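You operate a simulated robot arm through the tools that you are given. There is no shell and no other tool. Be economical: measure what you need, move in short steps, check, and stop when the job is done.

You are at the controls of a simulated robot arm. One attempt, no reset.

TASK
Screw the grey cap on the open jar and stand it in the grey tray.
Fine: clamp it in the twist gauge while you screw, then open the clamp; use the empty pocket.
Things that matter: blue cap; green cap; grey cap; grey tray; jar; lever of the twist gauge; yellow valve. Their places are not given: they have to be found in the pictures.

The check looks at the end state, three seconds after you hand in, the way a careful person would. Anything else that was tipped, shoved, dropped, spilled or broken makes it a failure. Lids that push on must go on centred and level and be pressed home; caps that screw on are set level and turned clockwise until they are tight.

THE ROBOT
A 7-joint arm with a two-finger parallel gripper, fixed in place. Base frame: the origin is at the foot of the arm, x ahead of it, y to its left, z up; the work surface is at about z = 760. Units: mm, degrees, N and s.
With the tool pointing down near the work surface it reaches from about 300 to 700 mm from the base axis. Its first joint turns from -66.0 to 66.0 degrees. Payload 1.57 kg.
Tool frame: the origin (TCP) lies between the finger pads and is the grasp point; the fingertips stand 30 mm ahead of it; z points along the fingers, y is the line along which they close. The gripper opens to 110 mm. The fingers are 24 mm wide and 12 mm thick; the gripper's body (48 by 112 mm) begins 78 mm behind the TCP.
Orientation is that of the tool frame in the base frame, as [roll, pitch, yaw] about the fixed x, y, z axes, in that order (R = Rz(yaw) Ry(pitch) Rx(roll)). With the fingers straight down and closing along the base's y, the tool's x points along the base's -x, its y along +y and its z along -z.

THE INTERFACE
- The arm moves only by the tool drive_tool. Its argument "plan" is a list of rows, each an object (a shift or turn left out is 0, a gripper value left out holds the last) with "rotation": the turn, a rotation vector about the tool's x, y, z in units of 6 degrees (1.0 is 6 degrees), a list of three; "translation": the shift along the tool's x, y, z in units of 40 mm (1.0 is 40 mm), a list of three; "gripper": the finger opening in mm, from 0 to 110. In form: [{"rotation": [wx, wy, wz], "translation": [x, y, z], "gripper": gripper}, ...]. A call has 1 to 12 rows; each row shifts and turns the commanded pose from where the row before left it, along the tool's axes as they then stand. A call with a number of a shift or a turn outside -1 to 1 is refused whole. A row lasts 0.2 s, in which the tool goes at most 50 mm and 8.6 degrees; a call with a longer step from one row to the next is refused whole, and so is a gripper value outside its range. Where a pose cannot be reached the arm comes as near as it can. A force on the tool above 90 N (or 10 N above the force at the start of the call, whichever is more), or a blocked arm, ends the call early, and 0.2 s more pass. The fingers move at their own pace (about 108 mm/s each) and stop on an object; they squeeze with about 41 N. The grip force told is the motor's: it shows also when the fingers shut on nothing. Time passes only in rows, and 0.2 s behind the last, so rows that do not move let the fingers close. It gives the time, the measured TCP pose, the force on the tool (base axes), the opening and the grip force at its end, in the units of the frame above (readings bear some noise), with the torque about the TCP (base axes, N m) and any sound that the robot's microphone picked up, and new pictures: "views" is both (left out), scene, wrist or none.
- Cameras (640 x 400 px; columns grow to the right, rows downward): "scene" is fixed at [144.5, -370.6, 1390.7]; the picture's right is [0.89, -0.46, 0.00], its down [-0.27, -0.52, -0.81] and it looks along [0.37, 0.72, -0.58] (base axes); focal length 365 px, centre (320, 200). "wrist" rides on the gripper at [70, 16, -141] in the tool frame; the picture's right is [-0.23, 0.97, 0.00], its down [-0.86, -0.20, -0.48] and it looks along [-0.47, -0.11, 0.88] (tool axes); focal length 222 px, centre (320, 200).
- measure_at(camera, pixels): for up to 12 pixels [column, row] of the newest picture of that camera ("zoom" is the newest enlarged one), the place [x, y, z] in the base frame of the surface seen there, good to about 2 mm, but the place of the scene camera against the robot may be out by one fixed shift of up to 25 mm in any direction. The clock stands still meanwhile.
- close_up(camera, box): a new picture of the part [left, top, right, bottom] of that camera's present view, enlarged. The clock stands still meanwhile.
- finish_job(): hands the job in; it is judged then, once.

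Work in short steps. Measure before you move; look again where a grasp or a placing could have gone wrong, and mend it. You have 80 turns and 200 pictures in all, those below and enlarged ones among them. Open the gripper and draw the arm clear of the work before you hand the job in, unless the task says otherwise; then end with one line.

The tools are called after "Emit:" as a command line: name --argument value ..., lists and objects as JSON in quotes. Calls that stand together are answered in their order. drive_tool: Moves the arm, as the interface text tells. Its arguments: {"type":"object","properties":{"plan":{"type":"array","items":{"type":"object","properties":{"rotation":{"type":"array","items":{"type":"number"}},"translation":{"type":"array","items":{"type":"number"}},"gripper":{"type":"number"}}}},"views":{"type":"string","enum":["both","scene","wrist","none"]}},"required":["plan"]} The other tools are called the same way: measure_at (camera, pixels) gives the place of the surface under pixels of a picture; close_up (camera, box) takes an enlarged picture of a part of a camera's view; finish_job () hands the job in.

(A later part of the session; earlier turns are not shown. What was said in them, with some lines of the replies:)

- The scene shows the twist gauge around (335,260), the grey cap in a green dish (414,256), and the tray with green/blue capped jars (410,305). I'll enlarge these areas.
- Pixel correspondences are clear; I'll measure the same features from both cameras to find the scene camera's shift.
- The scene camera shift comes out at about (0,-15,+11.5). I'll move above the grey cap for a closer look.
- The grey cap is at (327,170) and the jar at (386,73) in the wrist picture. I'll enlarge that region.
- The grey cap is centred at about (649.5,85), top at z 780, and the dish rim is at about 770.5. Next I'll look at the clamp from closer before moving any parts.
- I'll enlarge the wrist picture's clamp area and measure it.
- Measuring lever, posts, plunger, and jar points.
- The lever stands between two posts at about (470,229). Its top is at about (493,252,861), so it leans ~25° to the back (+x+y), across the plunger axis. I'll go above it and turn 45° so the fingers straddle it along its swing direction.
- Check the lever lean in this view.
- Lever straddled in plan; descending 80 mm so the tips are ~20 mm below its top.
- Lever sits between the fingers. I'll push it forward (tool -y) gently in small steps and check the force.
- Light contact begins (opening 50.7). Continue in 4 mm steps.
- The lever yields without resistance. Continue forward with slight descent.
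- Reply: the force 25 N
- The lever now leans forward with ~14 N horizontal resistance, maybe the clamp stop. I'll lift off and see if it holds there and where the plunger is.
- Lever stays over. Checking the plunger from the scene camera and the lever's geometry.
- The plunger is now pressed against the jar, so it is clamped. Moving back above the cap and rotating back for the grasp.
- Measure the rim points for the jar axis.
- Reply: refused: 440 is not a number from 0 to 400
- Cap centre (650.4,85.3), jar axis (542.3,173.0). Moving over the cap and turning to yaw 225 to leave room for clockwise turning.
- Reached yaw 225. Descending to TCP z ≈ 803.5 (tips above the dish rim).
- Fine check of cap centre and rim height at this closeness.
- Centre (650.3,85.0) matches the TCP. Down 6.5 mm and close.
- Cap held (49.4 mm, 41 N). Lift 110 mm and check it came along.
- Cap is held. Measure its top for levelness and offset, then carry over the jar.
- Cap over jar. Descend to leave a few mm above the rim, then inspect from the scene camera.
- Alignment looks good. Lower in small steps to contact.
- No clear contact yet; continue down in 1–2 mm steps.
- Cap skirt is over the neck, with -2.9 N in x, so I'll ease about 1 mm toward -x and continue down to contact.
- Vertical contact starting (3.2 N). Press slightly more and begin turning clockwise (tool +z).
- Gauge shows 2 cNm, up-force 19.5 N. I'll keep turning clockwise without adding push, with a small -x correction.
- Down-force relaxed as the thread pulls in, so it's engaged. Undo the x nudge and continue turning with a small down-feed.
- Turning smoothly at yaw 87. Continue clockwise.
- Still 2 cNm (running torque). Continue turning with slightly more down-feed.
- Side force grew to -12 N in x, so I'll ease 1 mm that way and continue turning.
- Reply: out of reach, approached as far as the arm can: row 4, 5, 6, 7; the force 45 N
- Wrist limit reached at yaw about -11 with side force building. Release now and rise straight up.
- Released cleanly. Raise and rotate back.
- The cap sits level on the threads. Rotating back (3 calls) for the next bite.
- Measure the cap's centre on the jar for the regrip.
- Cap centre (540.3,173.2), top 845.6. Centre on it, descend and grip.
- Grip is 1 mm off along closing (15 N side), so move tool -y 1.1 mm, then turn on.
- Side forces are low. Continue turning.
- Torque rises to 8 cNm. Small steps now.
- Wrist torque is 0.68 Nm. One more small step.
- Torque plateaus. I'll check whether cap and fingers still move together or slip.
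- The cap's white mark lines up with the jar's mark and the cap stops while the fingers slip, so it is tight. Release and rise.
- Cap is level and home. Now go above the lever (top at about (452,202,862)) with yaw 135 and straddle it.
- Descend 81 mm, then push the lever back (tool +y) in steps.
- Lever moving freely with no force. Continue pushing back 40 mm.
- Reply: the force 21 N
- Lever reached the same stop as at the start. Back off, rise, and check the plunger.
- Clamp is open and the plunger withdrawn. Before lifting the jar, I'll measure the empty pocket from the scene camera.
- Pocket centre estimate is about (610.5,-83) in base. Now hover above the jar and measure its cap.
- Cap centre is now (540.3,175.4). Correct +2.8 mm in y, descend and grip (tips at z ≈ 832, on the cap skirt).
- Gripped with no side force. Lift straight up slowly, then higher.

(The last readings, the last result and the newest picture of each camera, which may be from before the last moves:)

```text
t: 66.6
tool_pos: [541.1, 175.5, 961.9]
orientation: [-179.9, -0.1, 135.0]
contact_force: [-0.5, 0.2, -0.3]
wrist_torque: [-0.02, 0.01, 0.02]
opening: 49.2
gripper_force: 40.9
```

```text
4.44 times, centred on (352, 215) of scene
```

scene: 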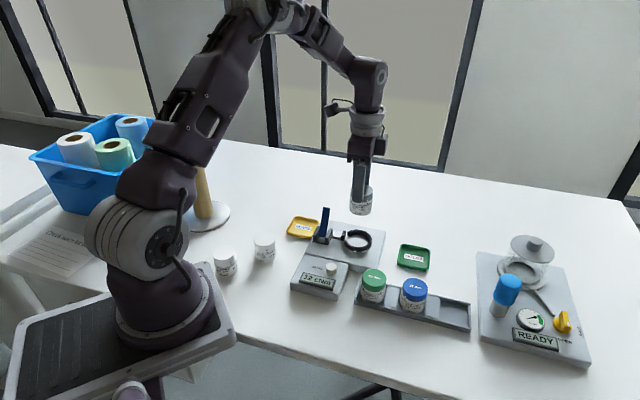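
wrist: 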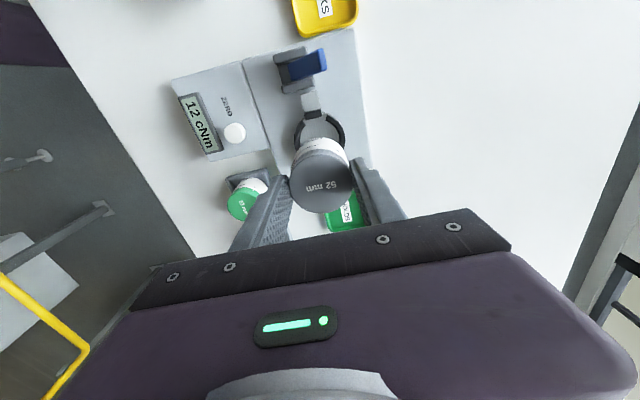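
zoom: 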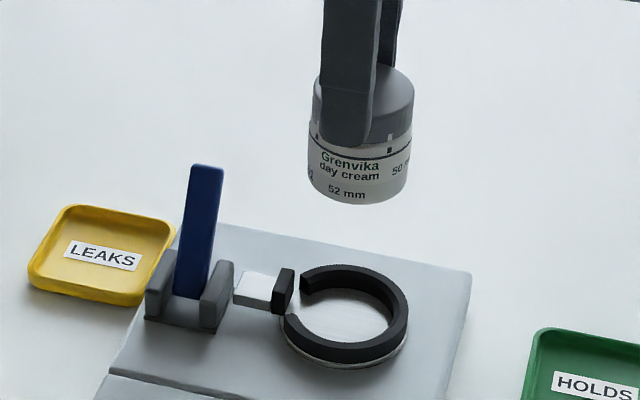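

Jar lifted upright. Carry it over the empty pocket at this height.

Emit:
drive_tool --plan '[{"translation": [-0.5, -0.288, 0]}, {"translation": [-0.828, -0.477, 0]}, {"translation": [-0.828, -0.477, 0]}, {"translation": [-0.828, -0.477, 0]}, {"translation": [-0.828, -0.477, 0]}, {"translation": [-0.828, -0.477, 0]}, {"translation": [-0.828, -0.477, 0]}, {"translation": [-0.328, -0.189, 0]}, {}]'

Emit:
close_up --camera "wrist" --box '[220, 60, 412, 200]'

```text
t: 68.6
tool_pos: [608.4, -81.8, 960.5]
orientation: [-179.8, -0.2, 135.0]
contact_force: [0.1, -0.5, 0.1]
wrist_torque: [0.05, -0.01, 0.01]
opening: 49.4
gripper_force: 41.3
```

scene: 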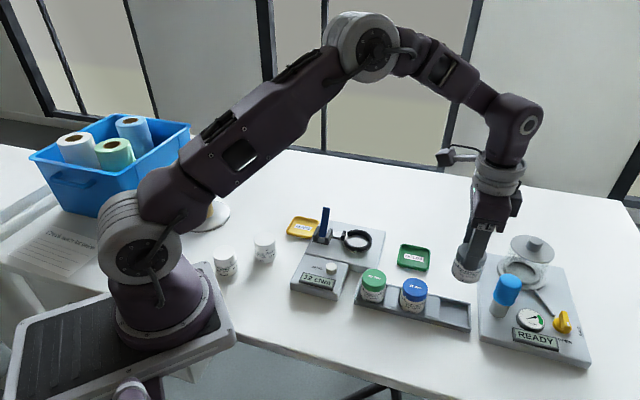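
wrist: 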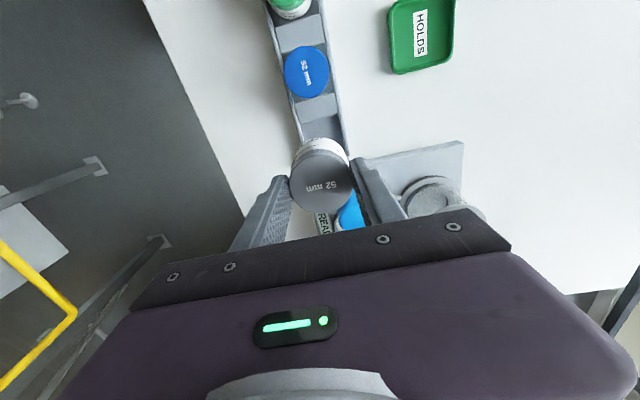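

```text
2.86 times, centred on (316, 130) of wrist
```

zoom: 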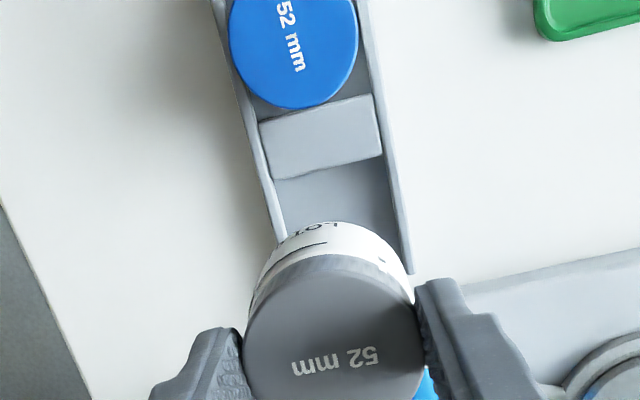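

Measure the divider edge, wall edges, floor, and blue cap in this view.

Emit:
measure_at --camera "zoom" --pixels '[[276, 178], [379, 151], [274, 205], [398, 205], [391, 205], [281, 205], [408, 268], [330, 205], [293, 45], [293, 100], [350, 20], [268, 125]]'

```text
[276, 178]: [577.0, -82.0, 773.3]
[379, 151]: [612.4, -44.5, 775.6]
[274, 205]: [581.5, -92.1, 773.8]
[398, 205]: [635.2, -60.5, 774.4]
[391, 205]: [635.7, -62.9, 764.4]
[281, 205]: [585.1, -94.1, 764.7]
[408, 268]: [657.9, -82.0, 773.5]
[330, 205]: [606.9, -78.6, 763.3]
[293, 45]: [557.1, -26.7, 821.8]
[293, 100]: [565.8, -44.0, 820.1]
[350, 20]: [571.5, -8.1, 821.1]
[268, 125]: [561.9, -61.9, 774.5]
```

Pocket inner bounds: v 347–405, u 465–522, so its centre is about (614.8,-83.3). I'll verify the held cap's centre too.

Emit:
measure_at --camera "wrist" --pixels '[[321, 180], [292, 180], [351, 180], [321, 151], [321, 210], [302, 158], [341, 203], [302, 203], [341, 158]]'

```text
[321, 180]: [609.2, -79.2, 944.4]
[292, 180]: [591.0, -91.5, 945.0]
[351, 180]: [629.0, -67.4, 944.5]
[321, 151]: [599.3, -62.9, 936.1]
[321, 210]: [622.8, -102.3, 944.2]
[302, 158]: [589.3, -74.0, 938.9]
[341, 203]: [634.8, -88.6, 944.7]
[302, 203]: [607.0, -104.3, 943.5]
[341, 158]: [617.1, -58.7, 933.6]
```

Shift +5 mm along the tray and +2.3 across, and lower to about 10 mm above the tray walls to inspect.

Emit:
drive_tool --plan '[{"translation": [-0.125, 0.058, 0]}, {"translation": [0, 0, 0.8]}, {"translation": [0, 0, 0.8]}, {"translation": [0, 0, 0.6]}, {"translation": [0, 0, 0.25]}, {}]'

Emit:
close_up --camera "scene" --box '[385, 250, 497, 340]'

Emit:
close_up --camera "wrist" --box '[240, 80, 400, 220]'

```text
t: 70.0
tool_pos: [614.8, -84.8, 864.2]
orientation: [-179.9, -0.3, 135.1]
contact_force: [-0.4, 0.0, -1.2]
wrist_torque: [-0.01, 0.0, -0.02]
opening: 49.4
gripper_force: 41.2
```

scene: 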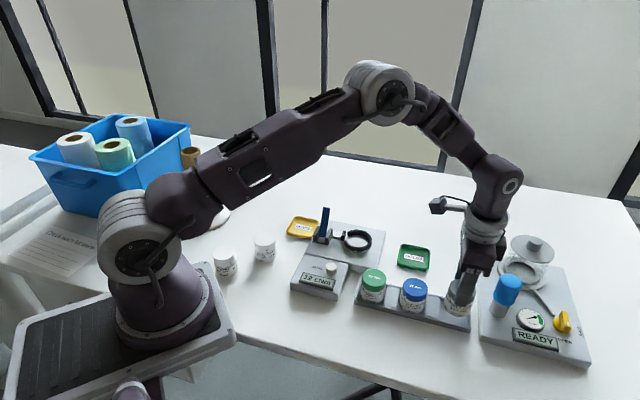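
wrist: 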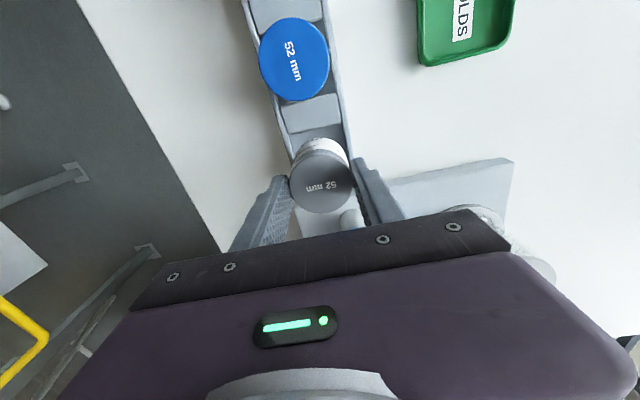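

```text
4.44 times, centred on (441, 295) of scene
```

zoom: 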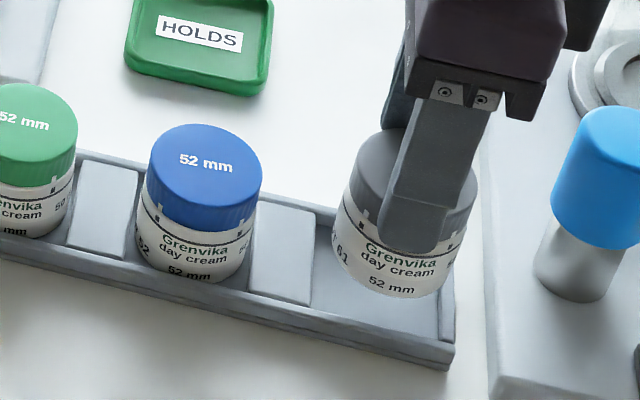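

```text
2.86 times, centred on (320, 150) of wrist
```

zoom: 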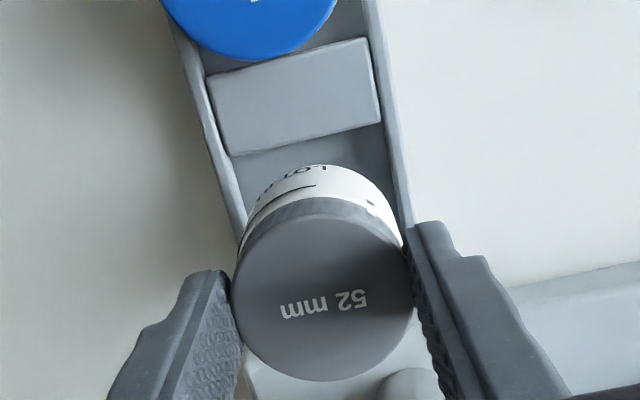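

Measure cap centre vs tray edges in this closer view.

Emit:
measure_at --camera "zoom" --pixels '[[228, 155], [380, 123], [223, 180], [396, 180], [388, 170], [240, 195], [240, 295], [408, 285], [322, 378], [265, 350], [385, 345], [322, 290]]'

```text
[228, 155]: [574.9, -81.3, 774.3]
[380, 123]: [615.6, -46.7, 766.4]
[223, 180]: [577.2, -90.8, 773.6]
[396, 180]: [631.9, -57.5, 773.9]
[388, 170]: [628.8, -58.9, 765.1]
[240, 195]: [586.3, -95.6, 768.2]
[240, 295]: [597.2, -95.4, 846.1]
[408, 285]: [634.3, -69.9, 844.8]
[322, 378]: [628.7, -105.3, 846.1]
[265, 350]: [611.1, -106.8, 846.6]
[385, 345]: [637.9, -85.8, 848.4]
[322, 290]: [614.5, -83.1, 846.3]
```

Cap centre (u≈494.5, v≈376.5) against pocket (≈494, 375.3). Nudge -0.8 mm across and lower.

Emit:
drive_tool --plan '[{"translation": [0, -0.02, 0.1]}, {"translation": [0, 0, 0.15]}, {"translation": [0, 0, 0.12]}, {"translation": [0, 0, 0.08]}, {}]' --views "none"

Emit:
close_up --camera "scene" --box '[385, 250, 497, 340]'

```text
t: 71.2
tool_pos: [613.7, -84.7, 846.2]
orientation: [-179.9, -0.2, 135.0]
contact_force: [0.9, 0.3, -0.5]
wrist_torque: [-0.02, -0.01, 0.03]
opening: 49.1
gripper_force: 41.3
```

```text
4.44 times, centred on (441, 295) of scene
```

zoom: 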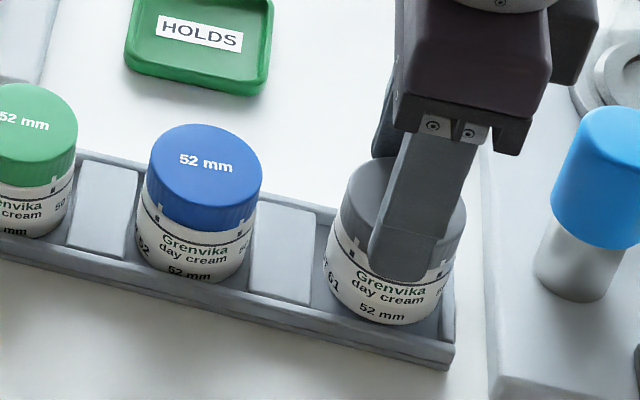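

Jar is inside the pocket walls without touching. Continue down in small steps.

Emit:
drive_tool --plan '[{"translation": [0, 0, 0.05]}, {"translation": [0, 0, 0.04]}, {}]' --views "none"

```text
t: 72.0
tool_pos: [612.7, -84.4, 842.4]
orientation: [-179.9, -0.2, 135.0]
contact_force: [-0.4, -0.3, -0.7]
wrist_torque: [0.0, 0.02, -0.05]
opening: 49.2
gripper_force: 41.0
```

Emit:
drive_tool --plan '[{"translation": [0, 0, 0.03]}, {"translation": [0, 0, 0.03]}, {}]' --views "none"

Emit:
close_up --camera "scene" --box '[385, 250, 497, 340]'

```text
t: 72.8
tool_pos: [613.1, -85.3, 839.1]
orientation: [-180.0, -0.2, 135.0]
contact_force: [-0.5, 0.5, -1.4]
wrist_torque: [0.05, 0.04, -0.04]
opening: 49.3
gripper_force: 41.2
```

```text
4.44 times, centred on (441, 295) of scene
```

zoom: 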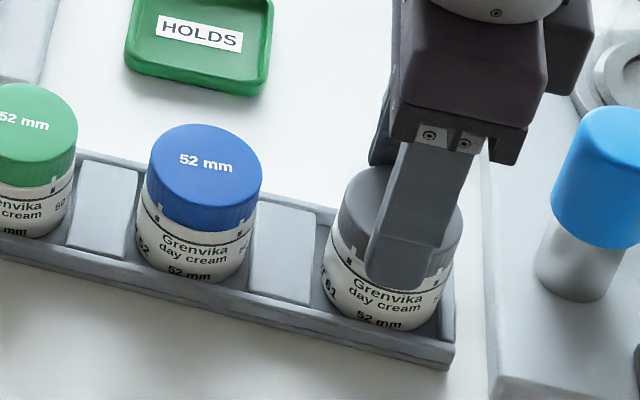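

About 1 mm to go (cap top ≈ 821.5 vs neighbours ≈ 820.5).

Emit:
drive_tool --plan '[{"translation": [0, 0, 0.02]}, {"translation": [0, 0, 0.02]}, {}]' --views "none"

```text
t: 73.6
tool_pos: [612.1, -84.0, 839.0]
orientation: [-179.9, -0.3, 135.0]
contact_force: [0.5, 0.6, -0.7]
wrist_torque: [0.01, 0.03, 0.01]
opening: 49.4
gripper_force: 41.3
```

Emit:
drive_tool --plan '[{"translation": [0, 0, 0.03]}, {}]' --views "wrist"

Emit:
measure_at --camera "wrist" --pixels '[[320, 180], [310, 190], [330, 190], [320, 170], [320, 200]]'

Emit:
measure_at --camera "wrist" --pixels '[[300, 50], [300, 65], [290, 70]]'

```text
t: 74.2
tool_pos: [612.9, -85.1, 837.9]
orientation: [-179.9, -0.2, 134.9]
contact_force: [-0.5, -0.5, 0.9]
wrist_torque: [0.04, -0.01, -0.04]
opening: 49.2
gripper_force: 41.3
```

wrist: 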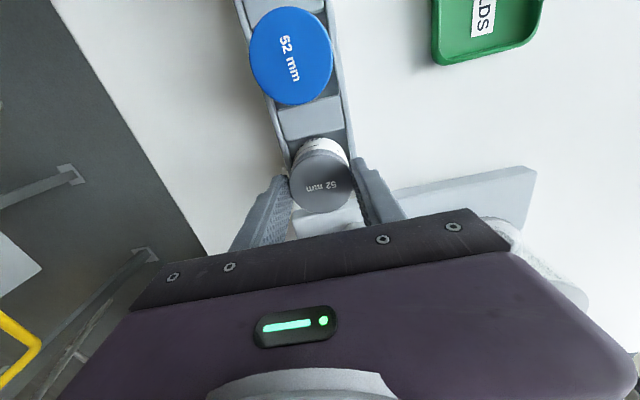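

```text
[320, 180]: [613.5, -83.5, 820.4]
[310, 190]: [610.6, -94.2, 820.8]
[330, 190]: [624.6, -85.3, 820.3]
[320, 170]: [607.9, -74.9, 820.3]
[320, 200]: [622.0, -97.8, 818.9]
```

```text
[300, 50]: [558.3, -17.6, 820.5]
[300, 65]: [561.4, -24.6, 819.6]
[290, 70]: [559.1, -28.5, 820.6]
```

Cap top 820.3 matches the blue neighbour's 820.3, so it's seated. A touch more down to confirm contact, then open.

Emit:
drive_tool --plan '[{"translation": [0, 0, 0.02]}, {}, {"gripper": 70}, {}, {}]' --views "scene"

Emit:
close_up --camera "scene" --box '[385, 250, 497, 340]'

```text
t: 75.4
tool_pos: [612.8, -84.9, 837.0]
orientation: [-179.9, -0.2, 135.0]
contact_force: [0.0, -0.5, 1.3]
wrist_torque: [0.02, -0.01, 0.03]
opening: 70.0
gripper_force: 0.0
```

scene: 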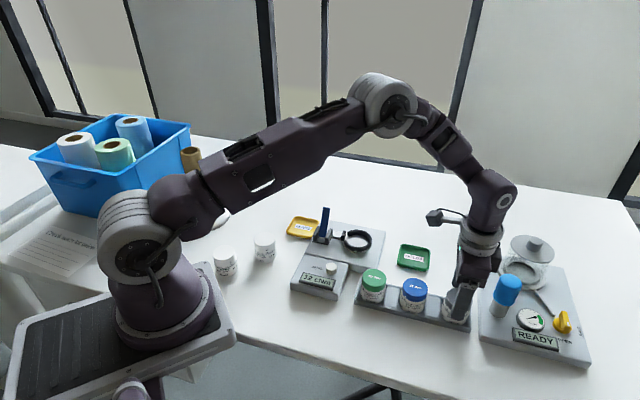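

```text
4.44 times, centred on (441, 295) of scene
```

zoom: 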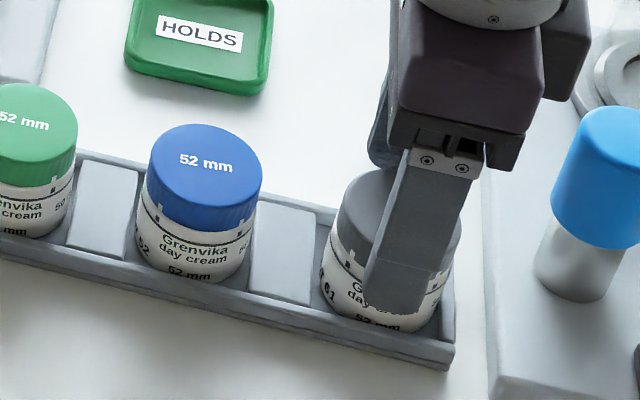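

Released and the jar is standing. Rise straight up and move back clear.

Emit:
drive_tool --plan '[{"translation": [0, 0, -0.5]}, {"translation": [0, 0, -1]}, {"translation": [0, 0, -1]}, {"translation": [0, 0, -1]}, {"translation": [0, 0, -1]}, {"translation": [0.7, -0.7, -0.3]}, {"translation": [0.7, -0.7, -0.3]}, {"translation": [0.7, -0.7, -0.3]}, {"translation": [0.7, -0.7, -0.3]}, {}]'

Emit:
close_up --camera "scene" --box '[290, 195, 482, 335]'

Emit:
close_up --camera "scene" --box '[425, 265, 489, 330]'

```text
t: 77.6
tool_pos: [454.7, -86.2, 1065.6]
orientation: [-179.9, -0.3, 135.1]
contact_force: [-0.4, 0.3, 0.5]
wrist_torque: [-0.02, -0.05, 0.04]
opening: 70.0
gripper_force: 0.0
```

scene: 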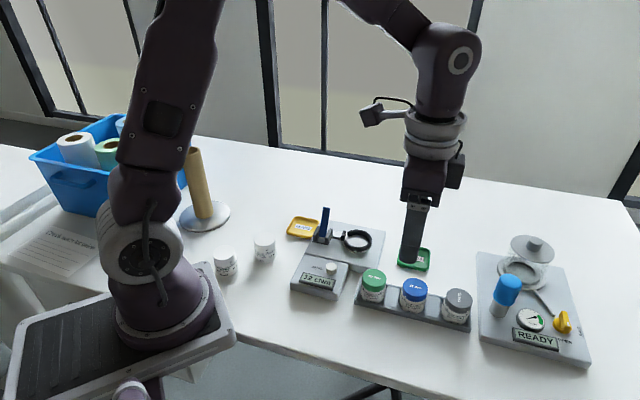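
wrist: 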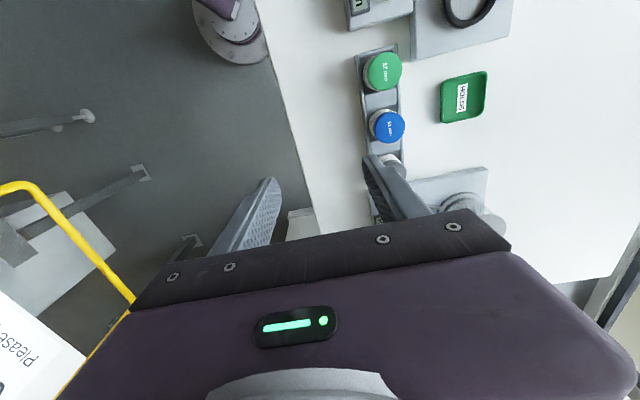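

```text
2.86 times, centred on (386, 265) of scene
```

zoom: 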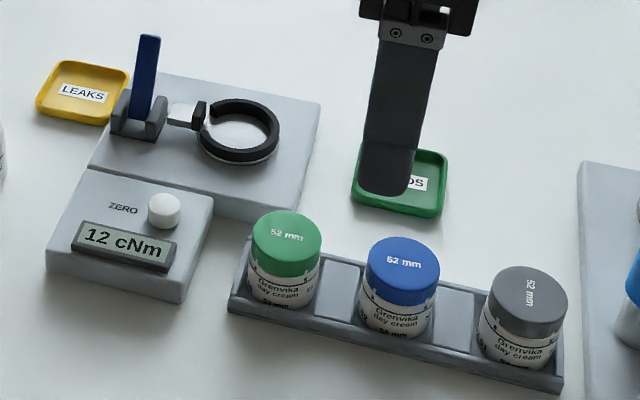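

```text
6.15 times, centred on (457, 298) of scene
```

zoom: 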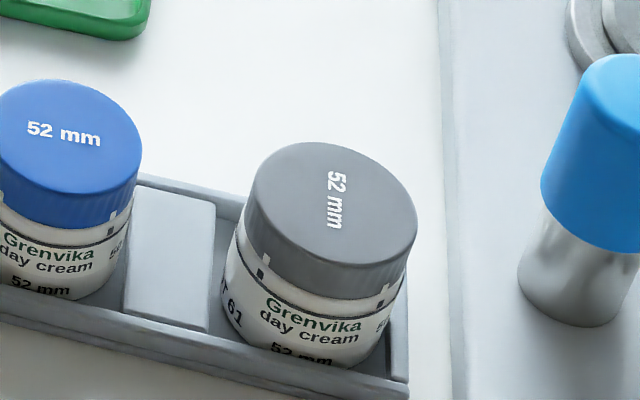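

The jar stands upright in the third pocket with its marks aligned like its neighbours. The clamp is open and the arm is clear, so I'm handing in.

Emit:
finish_job

```text
The job is handed in.
```

The grey cap is screwed tight on the jar, which stands in the tray's empty pocket; the gauge clamp is open and the arm is clear.
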